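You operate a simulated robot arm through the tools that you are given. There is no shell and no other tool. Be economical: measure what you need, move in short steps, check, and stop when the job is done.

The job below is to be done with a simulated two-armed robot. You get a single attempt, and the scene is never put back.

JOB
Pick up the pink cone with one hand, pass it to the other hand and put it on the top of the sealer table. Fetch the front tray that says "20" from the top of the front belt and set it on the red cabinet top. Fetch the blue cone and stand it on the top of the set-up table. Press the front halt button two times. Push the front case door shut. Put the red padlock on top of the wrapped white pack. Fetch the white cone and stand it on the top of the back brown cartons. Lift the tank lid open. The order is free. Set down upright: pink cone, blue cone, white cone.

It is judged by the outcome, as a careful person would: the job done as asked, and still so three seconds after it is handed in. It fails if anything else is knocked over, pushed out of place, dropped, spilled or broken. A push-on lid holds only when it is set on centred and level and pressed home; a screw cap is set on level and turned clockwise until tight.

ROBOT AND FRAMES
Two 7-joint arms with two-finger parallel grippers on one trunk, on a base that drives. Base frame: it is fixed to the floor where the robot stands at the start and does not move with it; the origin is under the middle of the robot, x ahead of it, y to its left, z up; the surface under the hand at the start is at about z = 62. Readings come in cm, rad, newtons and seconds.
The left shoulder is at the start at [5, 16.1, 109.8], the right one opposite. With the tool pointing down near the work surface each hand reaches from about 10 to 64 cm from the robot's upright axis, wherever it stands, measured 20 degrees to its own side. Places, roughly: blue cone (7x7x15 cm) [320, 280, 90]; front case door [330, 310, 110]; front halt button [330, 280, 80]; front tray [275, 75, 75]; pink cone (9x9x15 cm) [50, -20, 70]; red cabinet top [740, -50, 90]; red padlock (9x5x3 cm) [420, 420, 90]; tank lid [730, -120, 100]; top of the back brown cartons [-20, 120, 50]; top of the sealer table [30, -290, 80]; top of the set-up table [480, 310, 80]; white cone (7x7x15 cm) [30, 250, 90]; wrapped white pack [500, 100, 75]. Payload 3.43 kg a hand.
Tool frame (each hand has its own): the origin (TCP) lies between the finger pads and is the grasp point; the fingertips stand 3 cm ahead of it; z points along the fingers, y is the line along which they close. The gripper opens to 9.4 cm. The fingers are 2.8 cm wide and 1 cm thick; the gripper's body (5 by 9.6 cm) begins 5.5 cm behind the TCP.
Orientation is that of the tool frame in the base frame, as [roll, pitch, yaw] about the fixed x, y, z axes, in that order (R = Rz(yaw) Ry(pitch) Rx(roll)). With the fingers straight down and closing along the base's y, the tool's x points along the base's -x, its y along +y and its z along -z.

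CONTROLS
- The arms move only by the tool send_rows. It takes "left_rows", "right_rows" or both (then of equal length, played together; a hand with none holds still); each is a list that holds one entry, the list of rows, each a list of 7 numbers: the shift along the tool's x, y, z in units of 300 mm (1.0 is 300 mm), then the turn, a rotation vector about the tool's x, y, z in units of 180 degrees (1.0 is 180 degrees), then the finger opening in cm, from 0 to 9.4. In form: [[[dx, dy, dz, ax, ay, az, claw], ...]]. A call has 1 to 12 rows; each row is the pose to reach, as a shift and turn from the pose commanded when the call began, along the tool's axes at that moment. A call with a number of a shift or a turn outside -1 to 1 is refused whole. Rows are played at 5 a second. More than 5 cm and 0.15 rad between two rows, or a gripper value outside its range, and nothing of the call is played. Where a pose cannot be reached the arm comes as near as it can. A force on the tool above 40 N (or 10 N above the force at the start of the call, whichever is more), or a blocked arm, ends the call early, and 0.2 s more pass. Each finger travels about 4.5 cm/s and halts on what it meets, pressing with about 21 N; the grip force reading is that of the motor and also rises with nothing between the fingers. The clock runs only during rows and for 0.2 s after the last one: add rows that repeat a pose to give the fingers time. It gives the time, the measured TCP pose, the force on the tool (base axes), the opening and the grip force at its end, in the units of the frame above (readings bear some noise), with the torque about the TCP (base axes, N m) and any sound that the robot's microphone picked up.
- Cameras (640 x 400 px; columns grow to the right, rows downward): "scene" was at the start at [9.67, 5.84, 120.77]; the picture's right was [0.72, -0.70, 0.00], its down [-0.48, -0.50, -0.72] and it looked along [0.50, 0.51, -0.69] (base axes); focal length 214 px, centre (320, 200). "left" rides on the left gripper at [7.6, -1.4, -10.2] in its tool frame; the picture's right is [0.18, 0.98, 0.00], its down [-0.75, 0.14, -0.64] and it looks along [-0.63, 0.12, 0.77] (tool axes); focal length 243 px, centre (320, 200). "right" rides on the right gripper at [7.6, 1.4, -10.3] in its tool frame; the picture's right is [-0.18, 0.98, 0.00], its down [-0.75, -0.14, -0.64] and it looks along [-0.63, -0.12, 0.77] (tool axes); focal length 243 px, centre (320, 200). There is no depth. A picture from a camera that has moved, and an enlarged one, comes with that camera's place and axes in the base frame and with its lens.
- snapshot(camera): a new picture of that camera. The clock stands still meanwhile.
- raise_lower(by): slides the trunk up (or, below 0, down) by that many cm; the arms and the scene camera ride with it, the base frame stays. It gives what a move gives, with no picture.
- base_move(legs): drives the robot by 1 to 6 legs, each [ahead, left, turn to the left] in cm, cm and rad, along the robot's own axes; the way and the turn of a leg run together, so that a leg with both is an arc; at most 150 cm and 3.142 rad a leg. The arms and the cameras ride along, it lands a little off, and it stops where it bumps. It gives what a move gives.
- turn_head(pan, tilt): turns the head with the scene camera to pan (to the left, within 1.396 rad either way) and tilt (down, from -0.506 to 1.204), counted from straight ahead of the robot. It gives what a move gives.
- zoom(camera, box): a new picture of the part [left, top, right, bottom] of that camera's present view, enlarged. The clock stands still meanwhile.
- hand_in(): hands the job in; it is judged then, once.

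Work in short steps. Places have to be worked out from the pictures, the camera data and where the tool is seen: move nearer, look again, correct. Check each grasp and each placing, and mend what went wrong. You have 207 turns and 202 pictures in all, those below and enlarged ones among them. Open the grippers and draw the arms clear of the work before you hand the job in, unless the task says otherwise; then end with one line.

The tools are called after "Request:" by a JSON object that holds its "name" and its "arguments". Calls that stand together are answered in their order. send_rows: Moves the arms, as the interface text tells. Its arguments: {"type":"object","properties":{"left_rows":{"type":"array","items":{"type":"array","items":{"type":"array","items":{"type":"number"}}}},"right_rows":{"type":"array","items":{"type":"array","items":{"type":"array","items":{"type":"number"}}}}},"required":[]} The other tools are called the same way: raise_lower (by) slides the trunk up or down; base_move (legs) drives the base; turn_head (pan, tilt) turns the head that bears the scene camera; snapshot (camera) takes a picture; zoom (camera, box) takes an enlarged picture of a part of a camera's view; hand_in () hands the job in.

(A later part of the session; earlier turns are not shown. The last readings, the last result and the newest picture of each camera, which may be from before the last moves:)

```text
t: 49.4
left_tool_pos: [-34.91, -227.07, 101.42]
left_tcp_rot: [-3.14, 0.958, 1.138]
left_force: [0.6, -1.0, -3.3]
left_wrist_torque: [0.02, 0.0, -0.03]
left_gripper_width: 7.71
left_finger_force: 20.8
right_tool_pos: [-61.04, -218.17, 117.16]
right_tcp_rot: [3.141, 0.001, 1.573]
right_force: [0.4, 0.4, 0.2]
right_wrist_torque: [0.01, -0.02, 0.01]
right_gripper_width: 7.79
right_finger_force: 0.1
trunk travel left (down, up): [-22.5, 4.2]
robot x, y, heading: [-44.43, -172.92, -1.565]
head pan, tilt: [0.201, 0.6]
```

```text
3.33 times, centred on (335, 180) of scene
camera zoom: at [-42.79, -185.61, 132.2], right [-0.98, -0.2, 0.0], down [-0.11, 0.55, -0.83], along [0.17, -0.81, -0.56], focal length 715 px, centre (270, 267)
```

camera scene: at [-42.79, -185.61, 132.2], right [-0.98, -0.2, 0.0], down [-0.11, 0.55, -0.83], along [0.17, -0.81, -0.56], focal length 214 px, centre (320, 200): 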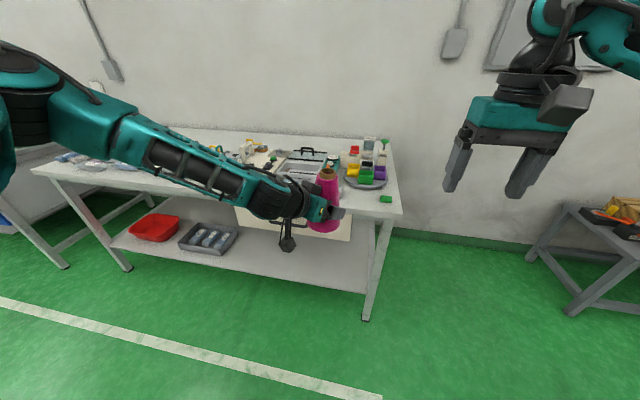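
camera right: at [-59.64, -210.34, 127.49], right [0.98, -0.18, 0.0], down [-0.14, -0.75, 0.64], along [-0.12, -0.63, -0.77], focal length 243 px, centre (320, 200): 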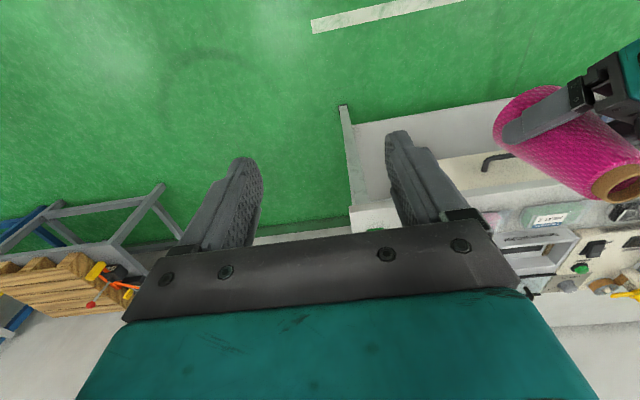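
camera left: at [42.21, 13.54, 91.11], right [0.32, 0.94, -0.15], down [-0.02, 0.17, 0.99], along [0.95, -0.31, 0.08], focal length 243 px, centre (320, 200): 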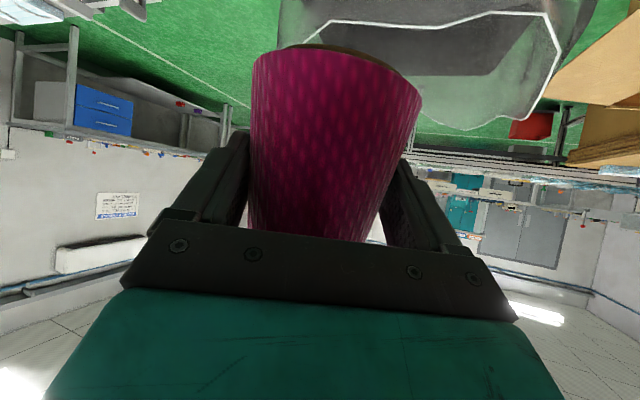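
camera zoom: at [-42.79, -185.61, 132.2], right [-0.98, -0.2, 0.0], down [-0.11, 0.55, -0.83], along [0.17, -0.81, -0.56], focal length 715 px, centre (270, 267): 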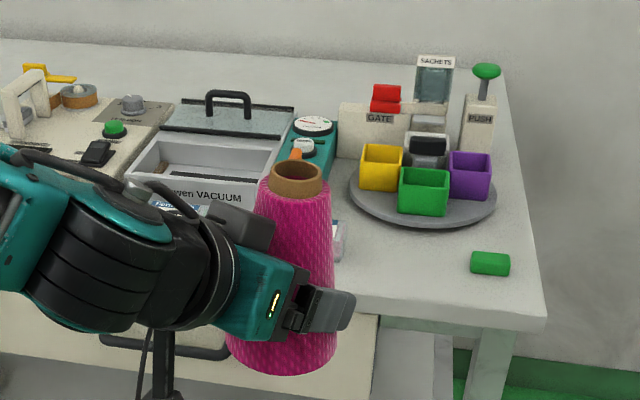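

A clear patch about 16×17 cm is centred near (-44.5, -265.5). I drive so that the cone comes over it.

Request:
{"name": "base_move", "arguments": {"legs": [[37.5, -9.2, 0]]}}

Request:
{"name": "turn_head", "arguments": {"pan": 0.2, "tilt": 0.8}}

Request:
{"name": "snapshot", "arguments": {"camera": "scene"}}

Request:
{"name": "snapshot", "arguments": {"camera": "left"}}

```text
t: 51.8
left_tool_pos: [-43.2, -264.56, 101.41]
left_tcp_rot: [-3.141, 0.957, 1.148]
left_force: [-0.1, 0.3, -3.2]
left_wrist_torque: [0.04, -0.01, 0.02]
left_gripper_width: 7.72
left_finger_force: 21.1
right_tool_pos: [-69.57, -255.76, 117.07]
right_tcp_rot: [3.141, -0.001, 1.582]
right_force: [0.0, 0.5, -0.1]
right_wrist_torque: [0.02, 0.02, 0.01]
right_gripper_width: 7.77
right_finger_force: 0.1
trunk travel left (down, up): [-22.5, 4.2]
robot x, y, heading: [-53.45, -210.41, -1.557]
head pan, tilt: [0.201, 0.6]
```

```text
t: 52.5
left_tool_pos: [-43.19, -264.66, 101.37]
left_tcp_rot: [-3.141, 0.959, 1.148]
left_force: [0.1, -0.8, -2.2]
left_wrist_torque: [0.02, -0.03, -0.04]
left_gripper_width: 7.69
left_finger_force: 21.0
right_tool_pos: [-69.48, -255.64, 117.11]
right_tcp_rot: [3.142, 0.0, 1.582]
right_force: [-0.2, -0.8, 0.1]
right_wrist_torque: [0.01, -0.02, 0.0]
right_gripper_width: 7.82
right_finger_force: 0.1
trunk travel left (down, up): [-22.5, 4.2]
robot x, y, heading: [-53.45, -210.43, -1.562]
head pan, tilt: [0.201, 0.799]
```

```text
170 pictures are left
camera scene: at [-51.78, -222.37, 130.51], right [-0.98, -0.21, 0.0], down [-0.15, 0.7, -0.7], along [0.15, -0.68, -0.72], focal length 214 px, centre (320, 200)
```

scene: 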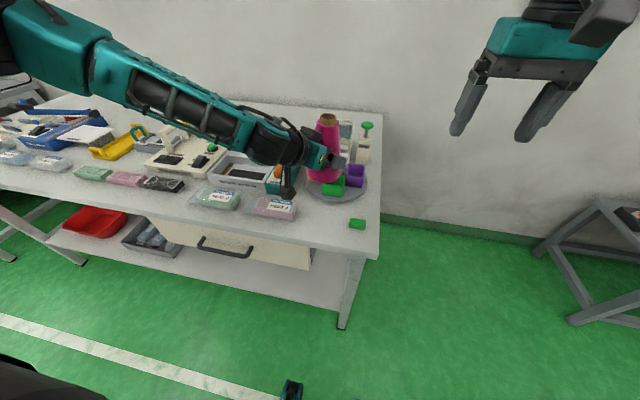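

```text
169 pictures are left
camera left: at [-39.2, -252.39, 101.09], right [0.94, -0.31, -0.15], down [0.17, 0.03, 0.99], along [-0.3, -0.95, 0.08], focal length 243 px, centre (320, 200)
```

left: 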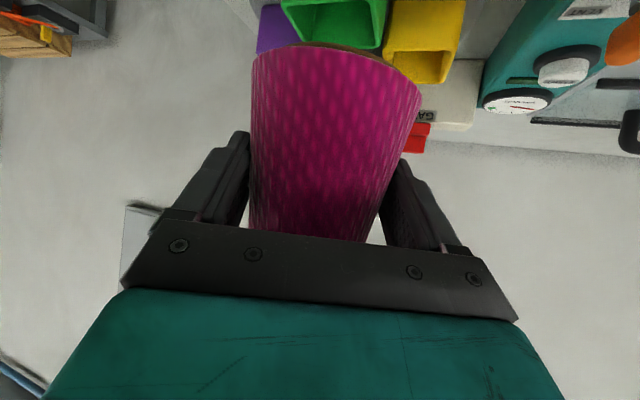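

Triangulating the green piece between views gives table height ≈84.5 and a free patch centred near (-44.4, -258.5). The cone is 7 cm too deep, so I back up 7 cm, then lower part way.

Request:
{"name": "base_move", "arguments": {"legs": [[-7, -0.8, 0]]}}

Request:
{"name": "raise_lower", "arguments": {"by": -7}}

Request:
{"name": "turn_head", "arguments": {"pan": 0.35, "tilt": 0.9}}

Request:
{"name": "zoom", "arguments": {"camera": "scene", "box": [240, 80, 440, 280]}}

Request:
{"name": "snapshot", "arguments": {"camera": "left"}}

```text
t: 53.6
left_tool_pos: [-44.13, -257.56, 101.55]
left_tcp_rot: [-3.141, 0.959, 1.149]
left_force: [0.6, 1.0, -2.9]
left_wrist_torque: [-0.03, -0.02, 0.0]
left_gripper_width: 7.69
left_finger_force: 20.9
right_tool_pos: [-70.4, -248.54, 117.13]
right_tcp_rot: [3.141, 0.0, 1.586]
right_force: [0.4, 0.2, -0.4]
right_wrist_torque: [-0.01, -0.01, -0.03]
right_gripper_width: 7.8
right_finger_force: 0.0
trunk travel left (down, up): [-22.5, 4.2]
robot x, y, heading: [-54.37, -203.56, -1.56]
head pan, tilt: [0.201, 0.799]
```

```text
t: 54.6
left_tool_pos: [-44.21, -257.45, 94.45]
left_tcp_rot: [-3.139, 0.96, 1.148]
left_force: [0.2, -0.2, -2.8]
left_wrist_torque: [0.0, -0.01, 0.0]
left_gripper_width: 7.68
left_finger_force: 21.1
right_tool_pos: [-70.4, -248.73, 110.08]
right_tcp_rot: [-3.142, 0.0, 1.585]
right_force: [0.6, -0.2, -0.3]
right_wrist_torque: [0.0, -0.03, 0.01]
right_gripper_width: 7.8
right_finger_force: 0.1
trunk travel left (down, up): [-15.5, 11.2]
robot x, y, heading: [-54.64, -203.32, -1.552]
head pan, tilt: [0.201, 0.799]
```

```text
t: 55.4
left_tool_pos: [-44.11, -257.59, 94.46]
left_tcp_rot: [-3.14, 0.959, 1.148]
left_force: [0.7, 0.3, -2.9]
left_wrist_torque: [0.01, 0.0, -0.02]
left_gripper_width: 7.71
left_finger_force: 21.1
right_tool_pos: [-70.46, -248.79, 110.07]
right_tcp_rot: [-3.141, -0.002, 1.586]
right_force: [0.4, 0.3, -0.3]
right_wrist_torque: [-0.01, -0.01, 0.02]
right_gripper_width: 7.8
right_finger_force: 0.0
trunk travel left (down, up): [-15.5, 11.2]
robot x, y, heading: [-53.89, -203.36, -1.555]
head pan, tilt: [0.351, 0.901]
```

```text
2.00 times, centred on (340, 180) of scene
camera zoom: at [-51.69, -214.55, 122.72], right [-0.93, -0.36, 0.0], down [-0.28, 0.73, -0.62], along [0.22, -0.58, -0.78], focal length 429 px, centre (280, 240)
```

zoom: 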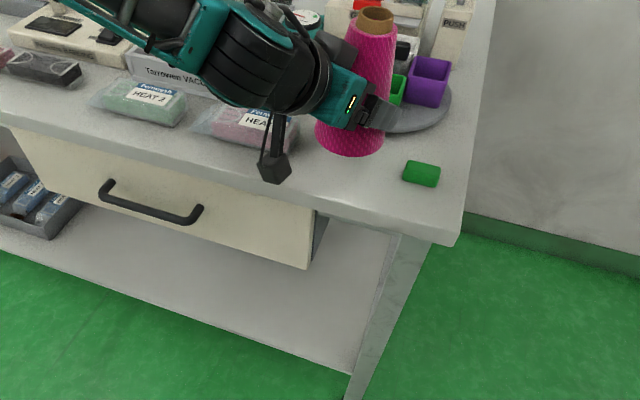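

```text
167 pictures are left
camera left: at [-40.05, -245.39, 94.09], right [0.94, -0.31, -0.15], down [0.17, 0.03, 0.99], along [-0.3, -0.95, 0.08], focal length 243 px, centre (320, 200)
```

left: 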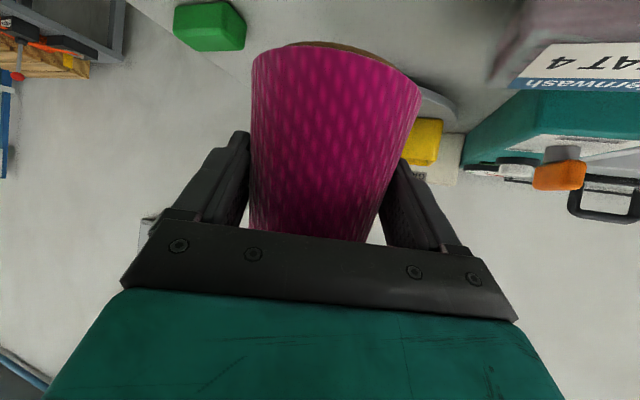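

The cone is over the free patch at (-44.3, -258.8), base about 4 cm above the table. I lower with the arm in small rows.

Request:
{"name": "send_rows", "arguments": {"left_rows": [[[0.027, 0, 0.019, 0, 0, 0, 2], [0.055, 0, 0.038, 0, 0, 0, 2], [0.068, 0, 0.048, 0, 0, 0, 2], [0.068, 0, 0.048, 0, 0, 0, 2]]]}}

Request:
{"name": "zoom", "arguments": {"camera": "scene", "box": [240, 80, 440, 280]}}

```text
t: 56.4
left_tool_pos: [-43.24, -257.06, 92.89]
left_tcp_rot: [3.141, 0.958, 1.149]
left_force: [-0.6, 0.0, -3.9]
left_wrist_torque: [0.01, 0.02, -0.02]
left_gripper_width: 7.68
left_finger_force: 20.4
left hand out of reach, approached as far as the arm can: row 1, 2, 3, 4
right_tool_pos: [-70.57, -248.84, 110.1]
right_tcp_rot: [-3.14, 0.0, 1.584]
right_force: [0.4, 0.2, -0.6]
right_wrist_torque: [0.02, 0.0, 0.0]
right_gripper_width: 7.8
right_finger_force: 0.0
trunk travel left (down, up): [-15.5, 11.2]
robot x, y, heading: [-54.02, -203.4, -1.556]
head pan, tilt: [0.351, 0.901]
```

```text
2.00 times, centred on (340, 180) of scene
camera zoom: at [-51.68, -214.55, 122.72], right [-0.93, -0.36, 0.0], down [-0.28, 0.73, -0.62], along [0.22, -0.58, -0.78], focal length 429 px, centre (280, 240)
```

zoom: 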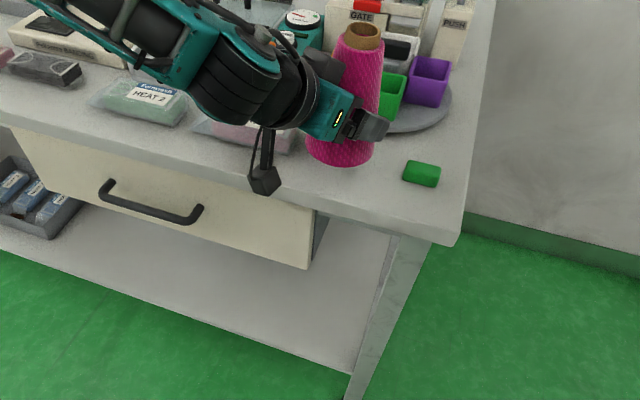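

The arm is at its fold limit so I lower with the trunk, watching force.

Request:
{"name": "raise_lower", "arguments": {"by": -1.5}}

Request:
{"name": "zoom", "arguments": {"camera": "scene", "box": [270, 90, 400, 190]}}

```text
t: 57.0
left_tool_pos: [-43.17, -256.87, 91.46]
left_tcp_rot: [-3.139, 0.958, 1.15]
left_force: [-0.4, -0.6, -2.3]
left_wrist_torque: [0.04, -0.01, 0.02]
left_gripper_width: 7.69
left_finger_force: 20.8
right_tool_pos: [-70.42, -248.78, 108.75]
right_tcp_rot: [-3.141, 0.0, 1.584]
right_force: [-0.8, 0.2, -0.4]
right_wrist_torque: [0.02, -0.01, 0.0]
right_gripper_width: 7.8
right_finger_force: 0.1
trunk travel left (down, up): [-14.0, 12.7]
robot x, y, heading: [-54.33, -202.83, -1.556]
head pan, tilt: [0.351, 0.901]
```

```text
4.00 times, centred on (335, 140) of scene
camera zoom: at [-51.68, -214.52, 121.22], right [-0.93, -0.36, 0.0], down [-0.28, 0.73, -0.62], along [0.22, -0.58, -0.78], focal length 858 px, centre (260, 440)
```

zoom: 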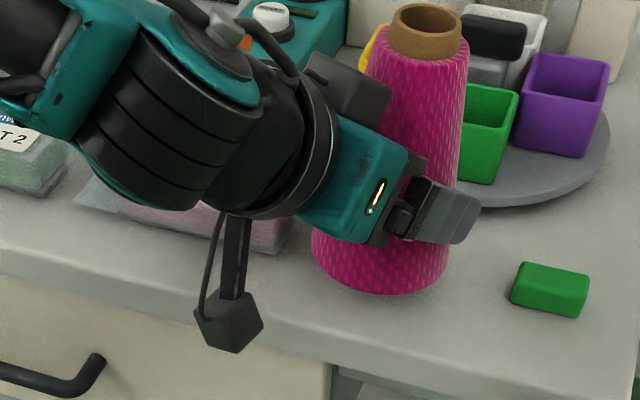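

Still carrying its weight (~-2.5 N). I lower a further half centimetre at a time.

Request:
{"name": "raise_lower", "arguments": {"by": -0.5}}

Request:
{"name": "raise_lower", "arguments": {"by": -0.4}}

```text
t: 57.5
left_tool_pos: [-43.23, -256.92, 90.99]
left_tcp_rot: [-3.14, 0.96, 1.149]
left_force: [-0.7, 0.2, -3.0]
left_wrist_torque: [0.02, -0.03, -0.02]
left_gripper_width: 7.7
left_finger_force: 20.7
right_tool_pos: [-70.45, -248.68, 108.14]
right_tcp_rot: [3.141, 0.001, 1.585]
right_force: [0.1, -0.4, 0.7]
right_wrist_torque: [-0.03, -0.01, 0.0]
right_gripper_width: 7.77
right_finger_force: 0.1
trunk travel left (down, up): [-13.5, 13.2]
robot x, y, heading: [-54.28, -203.49, -1.556]
head pan, tilt: [0.351, 0.901]
```

```text
t: 58.0
left_tool_pos: [-43.14, -257.09, 90.55]
left_tcp_rot: [-3.138, 0.959, 1.147]
left_force: [-0.1, -0.1, -2.9]
left_wrist_torque: [0.02, -0.01, 0.02]
left_gripper_width: 7.71
left_finger_force: 21.0
right_tool_pos: [-70.5, -248.74, 107.77]
right_tcp_rot: [3.141, 0.0, 1.585]
right_force: [0.8, 0.3, 0.5]
right_wrist_torque: [-0.01, 0.01, 0.02]
right_gripper_width: 7.8
right_finger_force: 0.0
trunk travel left (down, up): [-13.1, 13.6]
robot x, y, heading: [-54.18, -203.56, -1.555]
head pan, tilt: [0.351, 0.901]
```

Still no contact; I continue down in small steps.

Request:
{"name": "raise_lower", "arguments": {"by": -0.5}}

Request:
{"name": "raise_lower", "arguments": {"by": -0.4}}

Request:
{"name": "zoom", "arguments": {"camera": "scene", "box": [270, 90, 400, 190]}}

```text
t: 58.6
left_tool_pos: [-43.2, -257.03, 90.19]
left_tcp_rot: [-3.14, 0.959, 1.15]
left_force: [-1.0, 0.2, -0.7]
left_wrist_torque: [-0.03, 0.08, -0.02]
left_gripper_width: 7.69
left_finger_force: 20.8
right_tool_pos: [-70.48, -248.76, 107.13]
right_tcp_rot: [-3.141, -0.001, 1.586]
right_force: [-0.3, 0.2, -0.3]
right_wrist_torque: [0.02, 0.01, -0.01]
right_gripper_width: 7.79
right_finger_force: 0.0
trunk travel left (down, up): [-12.6, 14.1]
robot x, y, heading: [-54.43, -204.08, -1.554]
head pan, tilt: [0.351, 0.901]
```

```text
t: 59.1
left_tool_pos: [-43.22, -257.01, 90.03]
left_tcp_rot: [3.141, 0.966, 1.148]
left_force: [3.5, 4.1, 17.0]
left_wrist_torque: [-0.01, 0.65, -0.14]
left_gripper_width: 7.71
left_finger_force: 21.2
right_tool_pos: [-70.41, -248.54, 106.96]
right_tcp_rot: [3.141, 0.001, 1.585]
right_force: [-0.5, 0.8, -0.5]
right_wrist_torque: [0.03, -0.02, -0.06]
right_gripper_width: 7.82
right_finger_force: 0.0
trunk travel left (down, up): [-12.2, 14.5]
robot x, y, heading: [-54.0, -203.68, -1.557]
head pan, tilt: [0.351, 0.901]
```

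```text
4.00 times, centred on (335, 140) of scene
camera zoom: at [-51.66, -214.34, 119.47], right [-0.93, -0.36, 0.0], down [-0.28, 0.73, -0.62], along [0.22, -0.58, -0.78], focal length 858 px, centre (260, 440)
```

zoom: 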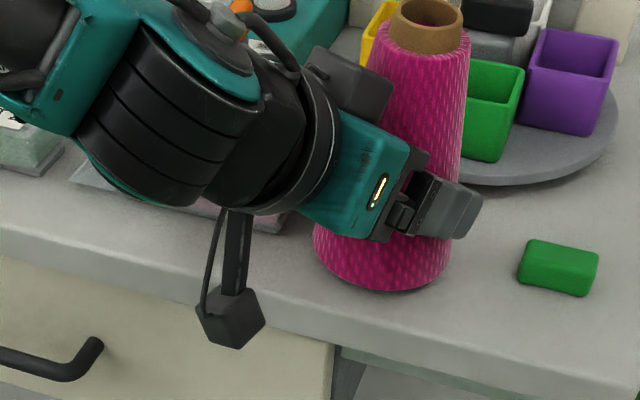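

Contact made (about 20 N). I relieve slightly, open the left fingers, then check.

Request:
{"name": "raise_lower", "arguments": {"by": 0.3}}

Request:
{"name": "send_rows", "arguments": {"left_rows": [[[0, 0, 0, 0, 0, 0, 8.2], [0, 0, 0, 0, 0, 0, 9.4], [0, 0, 0, 0, 0, 0, 9.4], [0, 0, 0, 0, 0, 0, 9.4]]]}}

Request:
{"name": "snapshot", "arguments": {"camera": "left"}}

```text
t: 59.6
left_tool_pos: [-43.31, -257.05, 90.0]
left_tcp_rot: [-3.141, 0.961, 1.148]
left_force: [-0.4, -3.0, 12.9]
left_wrist_torque: [-0.37, 0.63, 0.16]
left_gripper_width: 7.71
left_finger_force: 20.9
right_tool_pos: [-70.53, -248.68, 107.17]
right_tcp_rot: [-3.141, 0.001, 1.585]
right_force: [-0.2, 0.7, -0.8]
right_wrist_torque: [0.04, -0.02, 0.01]
right_gripper_width: 7.8
right_finger_force: 0.0
trunk travel left (down, up): [-12.5, 14.2]
robot x, y, heading: [-54.12, -202.93, -1.562]
head pan, tilt: [0.351, 0.901]
```

```text
t: 60.6
left_tool_pos: [-43.2, -257.01, 89.92]
left_tcp_rot: [-3.141, 0.959, 1.147]
left_force: [0.6, -0.3, -0.2]
left_wrist_torque: [-0.03, 0.03, 0.0]
left_gripper_width: 9.4
left_finger_force: 0.0
right_tool_pos: [-70.4, -248.76, 107.19]
right_tcp_rot: [-3.141, 0.002, 1.584]
right_force: [0.0, 0.5, -0.4]
right_wrist_torque: [0.02, 0.04, -0.02]
right_gripper_width: 7.78
right_finger_force: 0.0
trunk travel left (down, up): [-12.5, 14.2]
robot x, y, heading: [-54.5, -203.45, -1.551]
head pan, tilt: [0.351, 0.901]
```

```text
163 pictures are left
camera left: at [-39.14, -244.84, 89.64], right [0.94, -0.31, -0.15], down [0.17, 0.03, 0.99], along [-0.3, -0.95, 0.08], focal length 243 px, centre (320, 200)
```

left: 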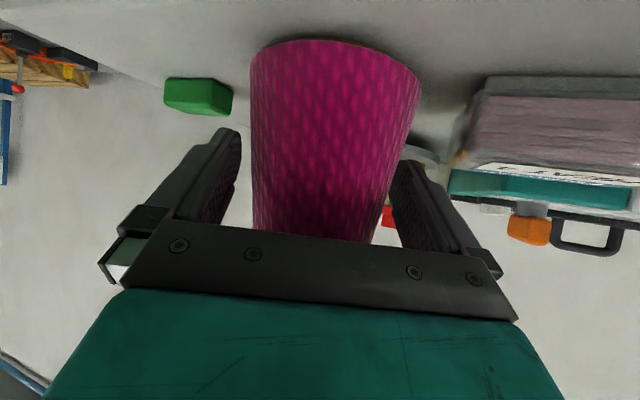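

The cone stands free between the open fingers. I withdraw along the hand's axis by driving back-left.

Request:
{"name": "base_move", "arguments": {"legs": [[-12.7, 5.9, 0]]}}

Request:
{"name": "snapshot", "arguments": {"camera": "left"}}

Request:
{"name": "snapshot", "arguments": {"camera": "scene"}}

```text
t: 62.0
left_tool_pos: [-37.4, -244.1, 90.0]
left_tcp_rot: [-3.138, 0.96, 1.148]
left_force: [0.2, 0.2, 0.4]
left_wrist_torque: [0.01, 0.0, -0.01]
left_gripper_width: 9.43
left_finger_force: 0.0
right_tool_pos: [-64.63, -235.93, 107.19]
right_tcp_rot: [-3.14, 0.001, 1.585]
right_force: [-0.3, -0.3, 0.3]
right_wrist_torque: [-0.02, 0.0, 0.04]
right_gripper_width: 7.81
right_finger_force: 0.1
trunk travel left (down, up): [-12.5, 14.2]
robot x, y, heading: [-48.84, -190.5, -1.562]
head pan, tilt: [0.351, 0.901]
```

```text
162 pictures are left
camera left: at [-33.36, -231.98, 89.66], right [0.94, -0.31, -0.15], down [0.17, 0.03, 0.99], along [-0.3, -0.95, 0.08], focal length 243 px, centre (320, 200)
```

left: 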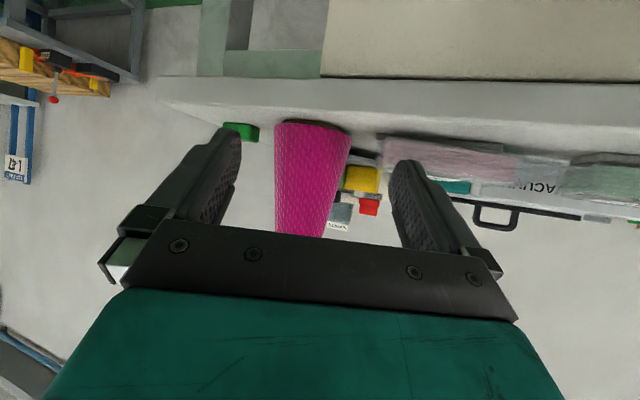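

```text
161 pictures are left
camera scene: at [-45.94, -201.65, 119.73], right [-0.93, -0.36, 0.0], down [-0.28, 0.73, -0.62], along [0.22, -0.58, -0.78], focal length 214 px, centre (320, 200)
```

scene: 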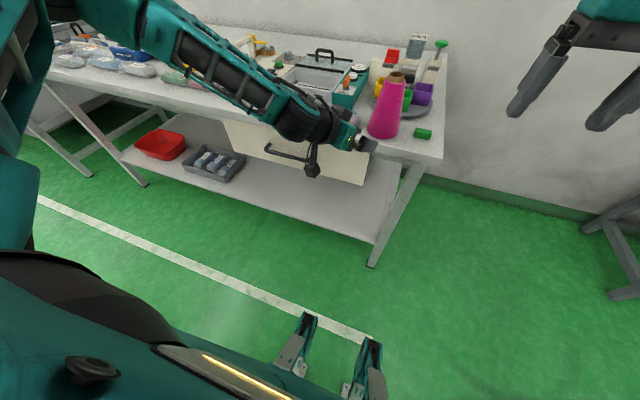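

Pink cone stands upright on the sealer table. I back off, turn left to face +x and drive east along the free lane (y≈-150).

Request:
{"name": "base_move", "arguments": {"legs": [[-40, 0, 0], [0, 0, 1.56], [150, 0, 0], [90, 0, 0]]}}

Request:
{"name": "send_rows", "arguments": {"left_rows": [[[0, 0.1, 0, -0.0379, 0, -0.0266, 9.4], [0, 0.2, 0, -0.0758, 0, -0.0531, 9.4], [0, 0.3, 0, -0.1137, 0, -0.0797, 9.4]]]}}

Request:
{"name": "turn_head", "arguments": {"pan": 0.9, "tilt": 0.35}}

Request:
{"name": "snapshot", "arguments": {"camera": "scene"}}

```text
t: 79.7
left_tool_pos: [245.3, -136.55, 90.0]
left_tcp_rot: [-3.14, 0.959, 2.703]
left_force: [0.8, -0.4, 0.5]
left_wrist_torque: [-0.01, -0.03, 0.02]
left_gripper_width: 9.4
left_finger_force: 0.0
right_tool_pos: [236.73, -163.68, 107.21]
right_tcp_rot: [-3.14, 0.0, 3.139]
right_force: [0.1, 0.9, -0.1]
right_wrist_torque: [-0.02, 0.0, 0.01]
right_gripper_width: 7.79
right_finger_force: 0.1
trunk travel left (down, up): [-12.5, 14.2]
robot x, y, heading: [191.68, -146.74, -0.001]
head pan, tilt: [0.351, 0.901]
```

```text
t: 80.5
left_tool_pos: [249.06, -128.25, 89.95]
left_tcp_rot: [-3.141, 0.956, -3.142]
left_force: [-0.2, -0.7, 0.2]
left_wrist_torque: [-0.01, 0.01, -0.01]
left_gripper_width: 9.41
left_finger_force: 0.0
right_tool_pos: [236.68, -163.66, 107.05]
right_tcp_rot: [3.141, 0.0, 3.14]
right_force: [0.4, -1.0, 0.6]
right_wrist_torque: [0.03, 0.0, -0.01]
right_gripper_width: 7.78
right_finger_force: 0.1
trunk travel left (down, up): [-12.5, 14.2]
robot x, y, heading: [191.48, -146.83, -0.001]
head pan, tilt: [0.351, 0.901]
```

```text
t: 81.5
left_tool_pos: [249.11, -128.39, 89.93]
left_tcp_rot: [-3.141, 0.958, 3.139]
left_force: [1.2, -0.4, 0.5]
left_wrist_torque: [0.01, 0.0, 0.02]
left_gripper_width: 9.4
left_finger_force: 0.1
right_tool_pos: [236.66, -163.77, 107.09]
right_tcp_rot: [3.141, -0.001, 3.14]
right_force: [0.3, 0.2, 0.2]
right_wrist_torque: [0.03, -0.02, 0.0]
right_gripper_width: 7.82
right_finger_force: 0.1
trunk travel left (down, up): [-12.5, 14.2]
robot x, y, heading: [191.65, -146.88, -0.002]
head pan, tilt: [0.901, 0.351]
```

```text
160 pictures are left
camera scene: at [201.31, -139.67, 124.47], right [0.78, -0.62, 0.0], down [-0.21, -0.27, -0.94], along [0.58, 0.73, -0.34], focal length 214 px, centre (320, 200)
```

scene: 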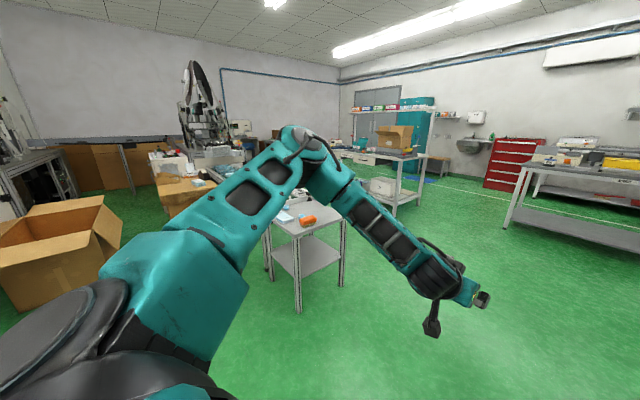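

The hand-over posture is no longer needed; I bring the left hand back to tool-down at its start posture.

Request:
{"name": "send_rows", "arguments": {"left_rows": [[[0.048, 0.084, -0.068, 0, 0.0382, 0, 9.4], [0.096, 0.168, -0.137, 0, 0.0764, 0, 9.4], [0.144, 0.252, -0.205, 0, 0.1146, 0, 9.4], [0.192, 0.336, -0.273, 0, 0.1528, 0, 9.4], [0.24, 0.42, -0.341, 0, 0.191, 0, 9.4], [0.288, 0.504, -0.41, 0, 0.2292, 0, 9.4], [0.336, 0.588, -0.478, 0, 0.2674, 0, 9.4], [0.383, 0.67, -0.546, 0, 0.3052, 0, 9.4]]]}}

Request:
{"name": "turn_head", "arguments": {"pan": 0.9, "tilt": 0.35}}

Request:
{"name": "snapshot", "arguments": {"camera": "scene"}}

```text
t: 83.3
left_tool_pos: [229.24, -108.41, 89.72]
left_tcp_rot: [-3.141, -0.004, 3.136]
left_force: [0.0, 0.4, -0.2]
left_wrist_torque: [0.02, -0.02, -0.03]
left_gripper_width: 9.4
left_finger_force: 0.0
right_tool_pos: [236.67, -163.62, 107.13]
right_tcp_rot: [3.141, -0.001, 3.14]
right_force: [0.1, -0.3, 0.5]
right_wrist_torque: [-0.01, 0.0, 0.03]
right_gripper_width: 7.79
right_finger_force: 0.1
trunk travel left (down, up): [-12.5, 14.2]
robot x, y, heading: [191.56, -146.76, -0.004]
head pan, tilt: [0.901, 0.351]
```

```text
t: 83.9
left_tool_pos: [229.11, -108.37, 89.83]
left_tcp_rot: [-3.14, 0.001, 3.139]
left_force: [-1.5, 0.4, -0.3]
left_wrist_torque: [-0.01, -0.01, -0.02]
left_gripper_width: 9.39
left_finger_force: 0.1
right_tool_pos: [236.63, -163.63, 107.11]
right_tcp_rot: [-3.141, 0.001, -3.141]
right_force: [0.6, -0.6, 0.3]
right_wrist_torque: [0.01, 0.02, -0.02]
right_gripper_width: 7.8
right_finger_force: 0.1
trunk travel left (down, up): [-12.5, 14.2]
robot x, y, heading: [191.21, -147.11, -0.004]
head pan, tilt: [0.901, 0.351]
```

```text
159 pictures are left
camera scene: at [201.31, -139.67, 124.48], right [0.78, -0.62, 0.0], down [-0.21, -0.27, -0.94], along [0.58, 0.73, -0.34], focal length 214 px, centre (320, 200)
```

scene: 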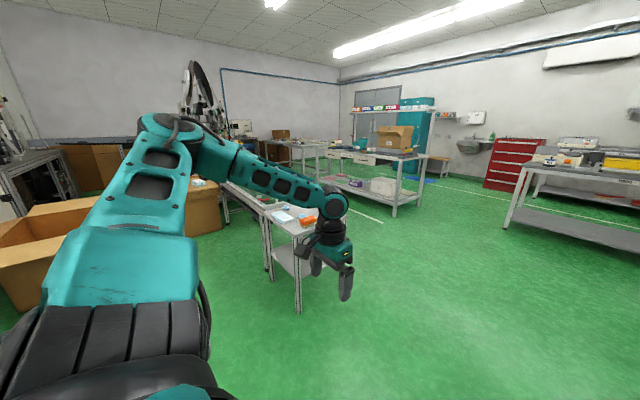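

The front belt runs north-south near x≈265 with its end table near (265,-50); the lane east of it is free. I drive to about (355, 40) facing north and look left.

Request:
{"name": "base_move", "arguments": {"legs": [[150, 0, 0], [12, 0, 1.571], [150, 0, 0], [40, 0, 0]]}}

Request:
{"name": "turn_head", "arguments": {"pan": 1.0, "tilt": 0.5}}

Request:
{"name": "snapshot", "arguments": {"camera": "scene"}}

Request:
{"name": "turn_head", "arguments": {"pan": -0.4, "tilt": 0.3}}

Request:
{"name": "snapshot", "arguments": {"camera": "scene"}}

```text
t: 104.5
left_tool_pos: [315.64, 90.97, 89.65]
left_tcp_rot: [-3.14, 0.0, -1.587]
left_force: [1.0, -0.1, 0.1]
left_wrist_torque: [-0.05, -0.02, -0.05]
left_gripper_width: 9.38
left_finger_force: 0.1
right_tool_pos: [371.05, 97.66, 107.05]
right_tcp_rot: [-3.141, -0.001, -1.585]
right_force: [1.2, 0.1, -0.2]
right_wrist_torque: [-0.02, -0.01, 0.0]
right_gripper_width: 7.81
right_finger_force: 0.1
trunk travel left (down, up): [-12.5, 14.2]
robot x, y, heading: [353.76, 52.84, 1.56]
head pan, tilt: [0.901, 0.351]
```

```text
t: 105.2
left_tool_pos: [315.67, 91.12, 89.76]
left_tcp_rot: [-3.141, 0.0, -1.587]
left_force: [0.4, -0.6, 0.8]
left_wrist_torque: [0.02, -0.02, 0.0]
left_gripper_width: 9.41
left_finger_force: 0.0
right_tool_pos: [371.01, 97.8, 107.18]
right_tcp_rot: [-3.141, -0.001, -1.584]
right_force: [0.2, -0.4, 0.5]
right_wrist_torque: [-0.01, 0.0, -0.01]
right_gripper_width: 7.79
right_finger_force: 0.0
trunk travel left (down, up): [-12.5, 14.2]
robot x, y, heading: [353.96, 52.78, 1.56]
head pan, tilt: [1.0, 0.499]
```

```text
158 pictures are left
camera scene: at [346.17, 61.92, 123.11], right [0.55, 0.83, 0.0], down [0.4, -0.26, -0.88], along [-0.73, 0.49, -0.48], focal length 214 px, centre (320, 200)
```

scene: 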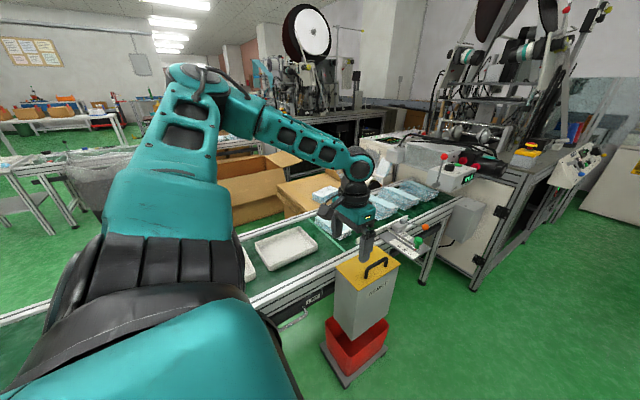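

```text
t: 106.8
left_tool_pos: [315.68, 91.02, 89.72]
left_tcp_rot: [-3.141, 0.0, -1.588]
left_force: [-0.8, -0.5, -0.6]
left_wrist_torque: [0.02, 0.02, 0.03]
left_gripper_width: 9.39
left_finger_force: 0.0
right_tool_pos: [371.15, 97.82, 107.18]
right_tcp_rot: [3.141, 0.0, -1.584]
right_force: [0.2, -0.4, -1.3]
right_wrist_torque: [0.0, -0.01, 0.0]
right_gripper_width: 7.81
right_finger_force: 0.1
trunk travel left (down, up): [-12.5, 14.2]
robot x, y, heading: [354.06, 52.97, 1.561]
head pan, tilt: [-0.4, 0.3]
```

```text
157 pictures are left
camera scene: at [357.5, 65.45, 124.95], right [0.92, -0.4, 0.0], down [-0.12, -0.27, -0.96], along [0.38, 0.87, -0.3], focal length 214 px, centre (320, 200)
```

scene: 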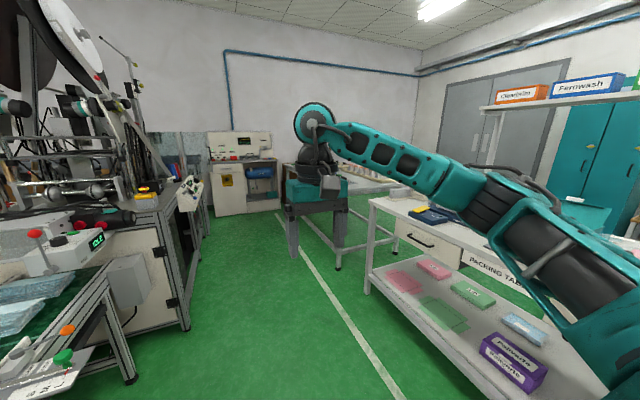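

Two trays are on the belt. I turn to face west toward them for a closer look.

Request:
{"name": "base_move", "arguments": {"legs": [[0, 0, 1.58]]}}

Request:
{"name": "turn_head", "arguments": {"pan": 0.0, "tilt": 0.7}}

Request:
{"name": "snapshot", "arguments": {"camera": "scene"}}

```text
t: 111.0
left_tool_pos: [316.25, 14.53, 89.71]
left_tcp_rot: [-3.14, -0.001, -0.003]
left_force: [-0.2, -0.1, -1.0]
left_wrist_torque: [0.03, 0.0, -0.03]
left_gripper_width: 9.4
left_finger_force: 0.1
right_tool_pos: [308.77, 69.71, 107.17]
right_tcp_rot: [3.141, 0.001, -0.002]
right_force: [0.3, -0.9, -0.3]
right_wrist_torque: [-0.02, 0.01, 0.0]
right_gripper_width: 7.79
right_finger_force: 0.1
trunk travel left (down, up): [-12.5, 14.2]
robot x, y, heading: [353.91, 52.81, 3.139]
head pan, tilt: [-0.4, 0.3]
```

```text
t: 111.9
left_tool_pos: [316.17, 14.48, 89.71]
left_tcp_rot: [-3.14, 0.0, -0.005]
left_force: [0.0, 0.6, -0.9]
left_wrist_torque: [0.0, -0.01, 0.03]
left_gripper_width: 9.43
left_finger_force: 0.1
right_tool_pos: [308.74, 69.77, 107.22]
right_tcp_rot: [-3.142, -0.001, -0.001]
right_force: [-0.1, -0.4, -0.6]
right_wrist_torque: [0.02, 0.02, 0.02]
right_gripper_width: 7.78
right_finger_force: 0.1
trunk travel left (down, up): [-12.5, 14.2]
robot x, y, heading: [353.71, 53.09, 3.138]
head pan, tilt: [0.0, 0.7]
```

```text
156 pictures are left
camera scene: at [341.2, 52.93, 121.34], right [0.0, 1.0, 0.0], down [0.64, 0.0, -0.77], along [-0.77, 0.0, -0.64], focal length 214 px, centre (320, 200)
```

scene: 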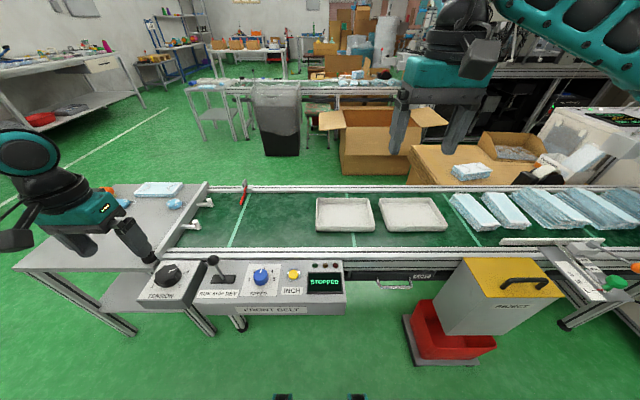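

Two trays lie side by side; I zoom for the "20" marking.

Request:
{"name": "zoom", "arguments": {"camera": "scene", "box": [300, 180, 460, 270]}}

Request:
{"name": "snapshot", "arguments": {"camera": "right"}}

```text
4.00 times, centred on (380, 225) of scene
camera zoom: at [341.2, 52.93, 121.34], right [0.0, 1.0, 0.0], down [0.64, 0.0, -0.77], along [-0.77, 0.0, -0.64], focal length 858 px, centre (80, 100)
```

zoom: 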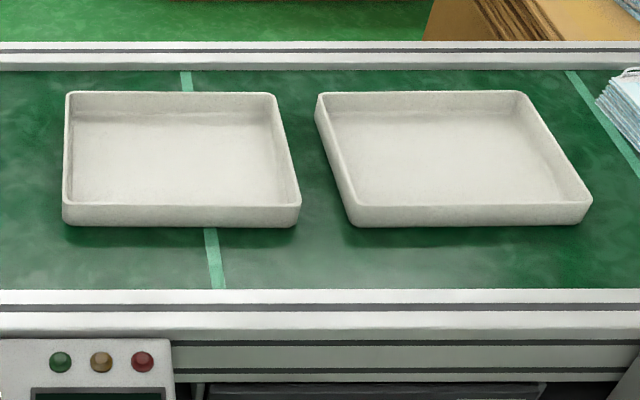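

```text
154 pictures are left
camera right: at [316.38, 68.4, 117.49], right [-0.19, -0.98, 0.0], down [-0.75, 0.14, 0.64], along [-0.63, 0.12, -0.77], focal length 243 px, centre (320, 200)
```

right: 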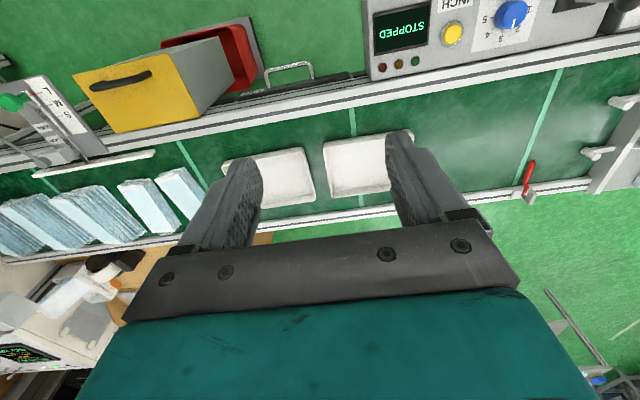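

No mark on the visible sides. I shift the base closer to the trays and turn the right hand about so its camera can look at their hidden sides.

Request:
{"name": "base_move", "arguments": {"legs": [[5, -22, 0]]}}

Request:
{"name": "send_rows", "arguments": {"right_rows": [[[0, -0.03, 0, 0, 0, -0.046, 7.8], [0, -0.06, 0, 0, 0, -0.092, 7.8], [0, -0.1, 0, 0, 0, -0.138, 7.8], [0, -0.14, 0, 0, 0, -0.184, 7.8], [0, -0.18, 0, 0, 0, -0.23, 7.8], [-0.03, -0.22, 0, 0, 0, -0.276, 7.8], [-0.06, -0.26, 0, 0, 0, -0.322, 7.8], [-0.1, -0.3, 0, 0, 0, -0.368, 7.8], [-0.15, -0.34, 0, 0, 0, -0.414, 7.8], [-0.2, -0.38, 0, 0, 0, -0.46, 7.8], [-0.25, -0.42, 0, 0, 0, -0.5, 7.8]]]}}

Request:
{"name": "snapshot", "arguments": {"camera": "right"}}

```text
t: 114.5
left_tool_pos: [311.33, 36.38, 89.72]
left_tcp_rot: [3.141, 0.0, -0.002]
left_force: [0.9, 0.9, 0.1]
left_wrist_torque: [-0.02, -0.01, 0.01]
left_gripper_width: 9.37
left_finger_force: 0.0
right_tool_pos: [303.63, 91.58, 107.03]
right_tcp_rot: [3.14, 0.001, 0.001]
right_force: [-0.5, -0.2, 0.6]
right_wrist_torque: [-0.01, 0.01, 0.02]
right_gripper_width: 7.83
right_finger_force: 0.1
trunk travel left (down, up): [-12.5, 14.2]
robot x, y, heading: [348.59, 75.04, -3.143]
head pan, tilt: [0.0, 0.7]
```

```text
t: 116.8
left_tool_pos: [311.37, 36.41, 89.79]
left_tcp_rot: [-3.14, 0.0, -0.003]
left_force: [0.0, -0.1, 0.0]
left_wrist_torque: [0.02, 0.0, 0.02]
left_gripper_width: 9.39
left_finger_force: 0.1
right_tool_pos: [318.91, 86.57, 105.05]
right_tcp_rot: [-3.14, -0.001, 1.563]
right_force: [-0.1, -0.6, -1.0]
right_wrist_torque: [-0.01, 0.0, -0.02]
right_gripper_width: 7.78
right_finger_force: 0.1
right hand out of reach, approached as far as the arm can: row 6, 7, 8, 9, 10, 11
trunk travel left (down, up): [-12.5, 14.2]
robot x, y, heading: [348.86, 75.06, -3.147]
head pan, tilt: [0.0, 0.7]
```

```text
153 pictures are left
camera right: at [320.53, 94.19, 115.58], right [0.98, -0.19, 0.0], down [-0.15, -0.75, 0.64], along [-0.12, -0.63, -0.77], focal length 243 px, centre (320, 200)
```

right: 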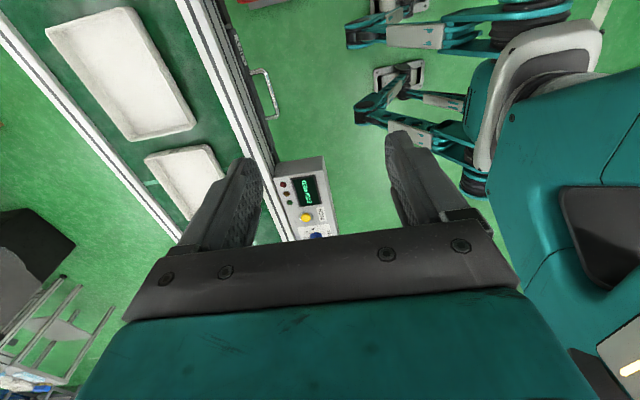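

I lower and extend the hand to the north end of the trays for a better look.

Request:
{"name": "send_rows", "arguments": {"right_rows": [[[0.06, -0.05, 0.1, 0, 0, 0, 7.8], [0.13, -0.12, 0.2, 0, 0, 0, 7.8], [0.22, -0.24, 0.3, 0, 0, 0, 7.8], [0.32, -0.36, 0.3, 0, 0, 0, 7.8], [0.42, -0.48, 0.3, 0, 0, 0, 7.8], [0.52, -0.6, 0.3, 0, 0, 0, 7.8], [0.6, -0.72, 0.3, 0, 0, 0, 7.8], [0.6, -0.8, 0.3, 0, 0, 0, 7.8]]]}}

Request:
{"name": "snapshot", "arguments": {"camera": "right"}}

```text
refused: row 3 steps farther than a row can; nothing moved
```

```text
152 pictures are left
camera right: at [320.53, 94.19, 115.58], right [0.98, -0.19, 0.0], down [-0.15, -0.75, 0.64], along [-0.12, -0.63, -0.77], focal length 243 px, centre (320, 200)
```

right: 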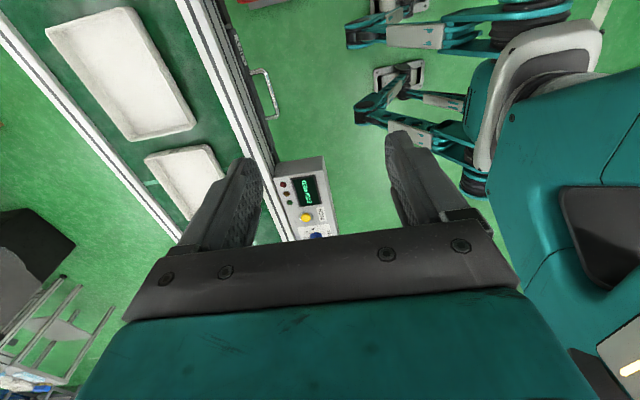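

Steps were too large; I resend with finer rows.

Request:
{"name": "send_rows", "arguments": {"right_rows": [[[0.06, -0.06, 0.1, 0, 0, 0, 7.8], [0.12, -0.12, 0.2, 0, 0, 0, 7.8], [0.19, -0.21, 0.28, 0, 0, 0, 7.8], [0.28, -0.32, 0.3, 0, 0, 0, 7.8], [0.38, -0.44, 0.3, 0, 0, 0, 7.8], [0.47, -0.56, 0.3, 0, 0, 0, 7.8], [0.56, -0.68, 0.3, 0, 0, 0, 7.8], [0.6, -0.8, 0.3, 0, 0, 0, 7.8]]]}}

Request:
{"name": "snapshot", "arguments": {"camera": "right"}}

```text
t: 118.7
left_tool_pos: [311.31, 36.32, 89.7]
left_tcp_rot: [-3.141, -0.001, -0.002]
left_force: [-0.7, 0.2, 0.1]
left_wrist_torque: [0.01, -0.01, -0.02]
left_gripper_width: 9.4
left_finger_force: 0.2
right_tool_pos: [319.91, 87.49, 100.49]
right_tcp_rot: [3.141, 0.001, 1.569]
right_force: [-0.4, 0.5, 0.0]
right_wrist_torque: [-0.02, 0.03, -0.01]
right_gripper_width: 7.81
right_finger_force: 0.0
right hand out of reach, approached as far as the arm can: row 1, 2, 3, 4, 5, 6, 7, 8
trunk travel left (down, up): [-12.5, 14.2]
robot x, y, heading: [348.99, 74.88, -3.145]
head pan, tilt: [0.0, 0.7]
```

```text
151 pictures are left
camera right: at [321.39, 95.16, 110.77], right [0.98, -0.19, 0.0], down [-0.14, -0.75, 0.64], along [-0.12, -0.63, -0.77], focal length 243 px, centre (320, 200)
```

right: 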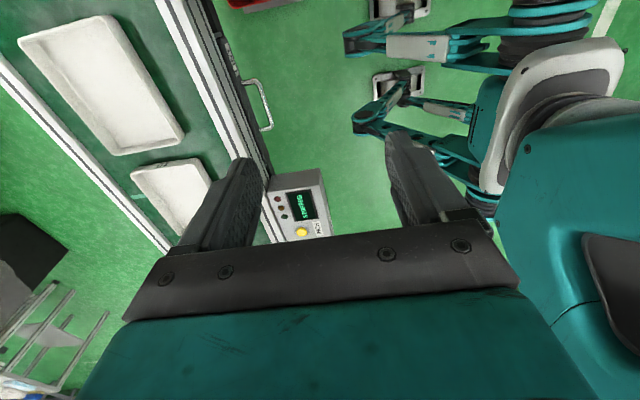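

The wrist can't get there. The label must be on the west side, so I restore the right hand, then look from the west side on my way to the white-cone jobs.

Request:
{"name": "send_rows", "arguments": {"right_rows": [[[0.01, -0.04, 0, 0, 0, 0.046, 7.8], [0.03, -0.09, 0, 0, 0, 0.092, 7.8], [0.04, -0.14, 0, 0, 0, 0.138, 7.8], [0.06, -0.19, 0, 0, 0, 0.184, 7.8], [0.07, -0.24, 0, 0, 0, 0.23, 7.8], [0.09, -0.29, 0, 0, 0, 0.276, 7.8], [0.1, -0.34, 0, 0, 0, 0.322, 7.8], [0.11, -0.39, 0, 0, 0, 0.368, 7.8], [0.12, -0.44, 0, 0, 0, 0.414, 7.8], [0.14, -0.48, 0, 0, 0, 0.46, 7.8], [0.15, -0.5, 0, 0, 0, 0.5, 7.8]]]}}

Request:
{"name": "base_move", "arguments": {"legs": [[-10, 0, 1.571], [150, 0, 0], [70, 0, -1.571], [140, 0, -1.571]]}}

```text
t: 121.0
left_tool_pos: [311.27, 36.4, 89.72]
left_tcp_rot: [-3.14, 0.001, -0.002]
left_force: [-0.3, 0.1, 0.5]
left_wrist_torque: [0.04, -0.03, 0.02]
left_gripper_width: 9.38
left_finger_force: 0.0
right_tool_pos: [305.21, 90.98, 99.49]
right_tcp_rot: [-3.139, 0.001, -0.002]
right_force: [0.0, 0.8, -0.8]
right_wrist_torque: [0.02, 0.02, 0.03]
right_gripper_width: 7.8
right_finger_force: 0.1
trunk travel left (down, up): [-12.5, 14.2]
robot x, y, heading: [349.2, 75.17, -3.142]
head pan, tilt: [0.0, 0.7]
```

```text
t: 141.3
left_tool_pos: [181.99, -24.87, 89.7]
left_tcp_rot: [-3.14, -0.002, -1.34]
left_force: [-0.5, -0.2, -0.5]
left_wrist_torque: [0.01, -0.01, 0.03]
left_gripper_width: 9.4
left_finger_force: 0.0
right_tool_pos: [233.53, -6.17, 99.58]
right_tcp_rot: [3.14, 0.0, -1.337]
right_force: [0.8, 0.0, 0.0]
right_wrist_torque: [-0.01, 0.03, 0.0]
right_gripper_width: 7.79
right_finger_force: 0.1
trunk travel left (down, up): [-12.5, 14.2]
robot x, y, heading: [227.77, -52.25, 1.805]
head pan, tilt: [0.0, 0.7]
stopped in leg 4: the robot was blocked; the commanded pose is now the measured one
```

The arc cut too close and something blocked the base. I check what we touched.

Request:
{"name": "turn_head", "arguments": {"pan": -0.9, "tilt": 0.7}}

Request:
{"name": "snapshot", "arguments": {"camera": "scene"}}

Request:
{"name": "turn_head", "arguments": {"pan": 0.5, "tilt": 0.7}}

Request:
{"name": "snapshot", "arguments": {"camera": "scene"}}

```text
t: 142.5
left_tool_pos: [181.9, -24.67, 89.73]
left_tcp_rot: [-3.14, -0.002, -1.338]
left_force: [0.8, 0.3, 0.6]
left_wrist_torque: [0.0, -0.04, 0.02]
left_gripper_width: 9.4
left_finger_force: 0.1
right_tool_pos: [233.55, -5.99, 99.62]
right_tcp_rot: [3.141, 0.001, -1.336]
right_force: [0.5, 0.4, -0.4]
right_wrist_torque: [0.0, 0.01, -0.02]
right_gripper_width: 7.79
right_finger_force: 0.1
trunk travel left (down, up): [-12.5, 14.2]
robot x, y, heading: [228.19, -52.43, 1.804]
head pan, tilt: [-0.901, 0.7]
```

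```text
150 pictures are left
camera scene: at [232.38, -41.76, 121.34], right [0.79, -0.62, 0.0], down [-0.4, -0.51, -0.76], along [0.47, 0.6, -0.64], focal length 214 px, centre (320, 200)
```

scene: 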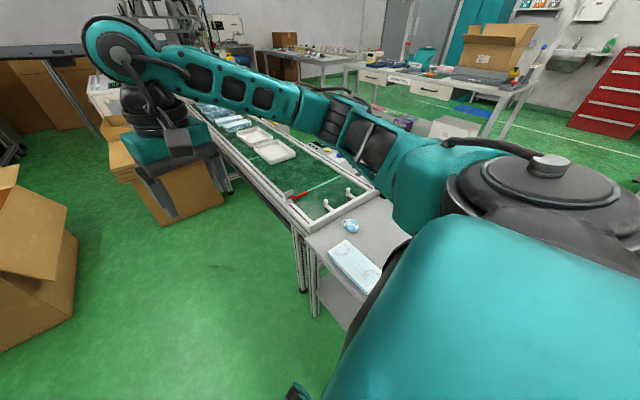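

```text
t: 144.0
left_tool_pos: [182.0, -24.75, 89.83]
left_tcp_rot: [-3.139, -0.001, -1.34]
left_force: [-1.1, 0.6, 0.6]
left_wrist_torque: [0.01, 0.0, 0.01]
left_gripper_width: 9.41
left_finger_force: 0.0
right_tool_pos: [233.53, -6.03, 99.62]
right_tcp_rot: [-3.141, 0.0, -1.338]
right_force: [0.8, 0.6, -0.1]
right_wrist_torque: [0.01, -0.01, -0.01]
right_gripper_width: 7.79
right_finger_force: 0.1
trunk travel left (down, up): [-12.5, 14.2]
robot x, y, heading: [228.1, -52.1, 1.808]
head pan, tilt: [0.499, 0.7]
```

```text
149 pictures are left
camera scene: at [221.46, -42.12, 121.34], right [0.74, 0.67, 0.0], down [0.43, -0.48, -0.76], along [-0.51, 0.57, -0.64], focal length 214 px, centre (320, 200)
```

scene: 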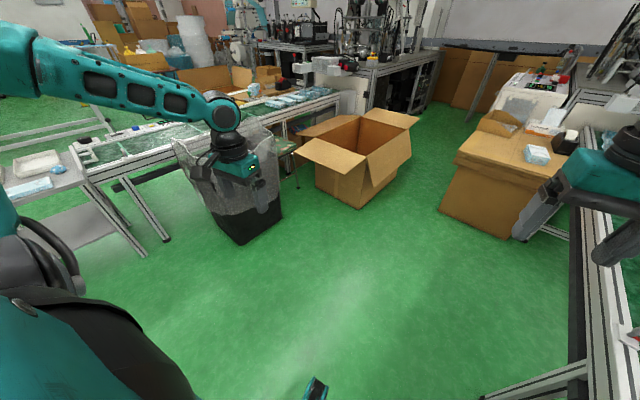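

The base brushed the fixed end table; all looks in place. From here the trays' west faces are in view, so I zoom.

Request:
{"name": "turn_head", "arguments": {"pan": -0.9, "tilt": 0.6}}

Request:
{"name": "zoom", "arguments": {"camera": "scene", "box": [230, 130, 310, 200]}}

```text
t: 145.5
left_tool_pos: [181.88, -24.75, 89.63]
left_tcp_rot: [-3.139, -0.002, -1.338]
left_force: [0.0, 0.7, 0.2]
left_wrist_torque: [0.0, 0.03, 0.01]
left_gripper_width: 9.4
left_finger_force: 0.1
right_tool_pos: [233.53, -6.1, 99.64]
right_tcp_rot: [-3.141, -0.001, -1.337]
right_force: [0.1, -0.6, 1.2]
right_wrist_torque: [0.0, 0.01, 0.04]
right_gripper_width: 7.79
right_finger_force: 0.1
trunk travel left (down, up): [-12.5, 14.2]
robot x, y, heading: [228.37, -52.2, 1.809]
head pan, tilt: [-0.901, 0.6]
```

```text
5.71 times, centred on (270, 165) of scene
camera zoom: at [232.6, -41.5, 122.2], right [0.79, -0.62, 0.0], down [-0.35, -0.44, -0.83], along [0.51, 0.65, -0.56], focal length 1226 px, centre (606, 400)
```

zoom: 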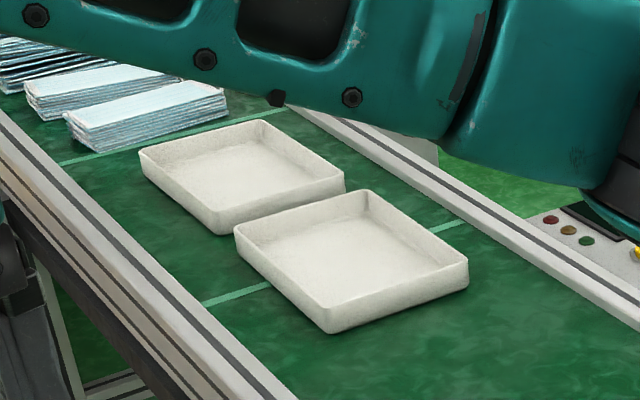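

South and west faces are blank too, so I defer the tray until I can see its north face. Next is the white cone near (30, 250): I look northwest with a zoom.

Request:
{"name": "turn_head", "arguments": {"pan": 0.5, "tilt": 0.35}}

Request:
{"name": "zoom", "arguments": {"camera": "scene", "box": [120, 60, 480, 280]}}

```text
t: 147.1
left_tool_pos: [182.03, -24.73, 89.73]
left_tcp_rot: [-3.14, -0.001, -1.339]
left_force: [0.2, 0.4, -0.2]
left_wrist_torque: [-0.02, -0.02, 0.01]
left_gripper_width: 9.36
left_finger_force: 0.0
right_tool_pos: [233.57, -6.1, 99.67]
right_tcp_rot: [3.141, 0.0, -1.338]
right_force: [1.4, 0.6, -1.2]
right_wrist_torque: [-0.02, 0.0, -0.01]
right_gripper_width: 7.8
right_finger_force: 0.0
trunk travel left (down, up): [-12.5, 14.2]
robot x, y, heading: [228.11, -52.02, 1.806]
head pan, tilt: [0.499, 0.351]
```

```text
1.78 times, centred on (300, 170) of scene
camera zoom: at [220.91, -41.52, 124.48], right [0.74, 0.67, 0.0], down [0.23, -0.26, -0.94], along [-0.63, 0.7, -0.34], focal length 381 px, centre (356, 253)
```

zoom: 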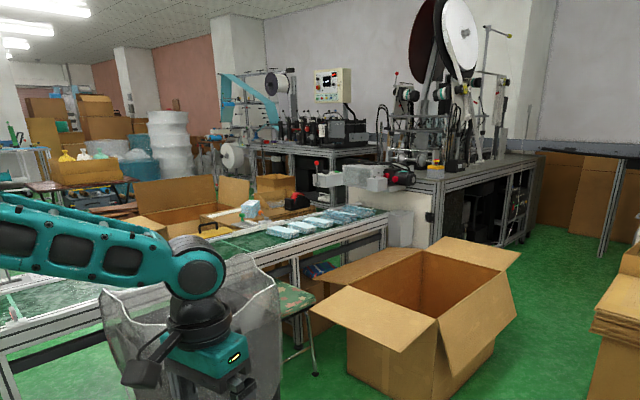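

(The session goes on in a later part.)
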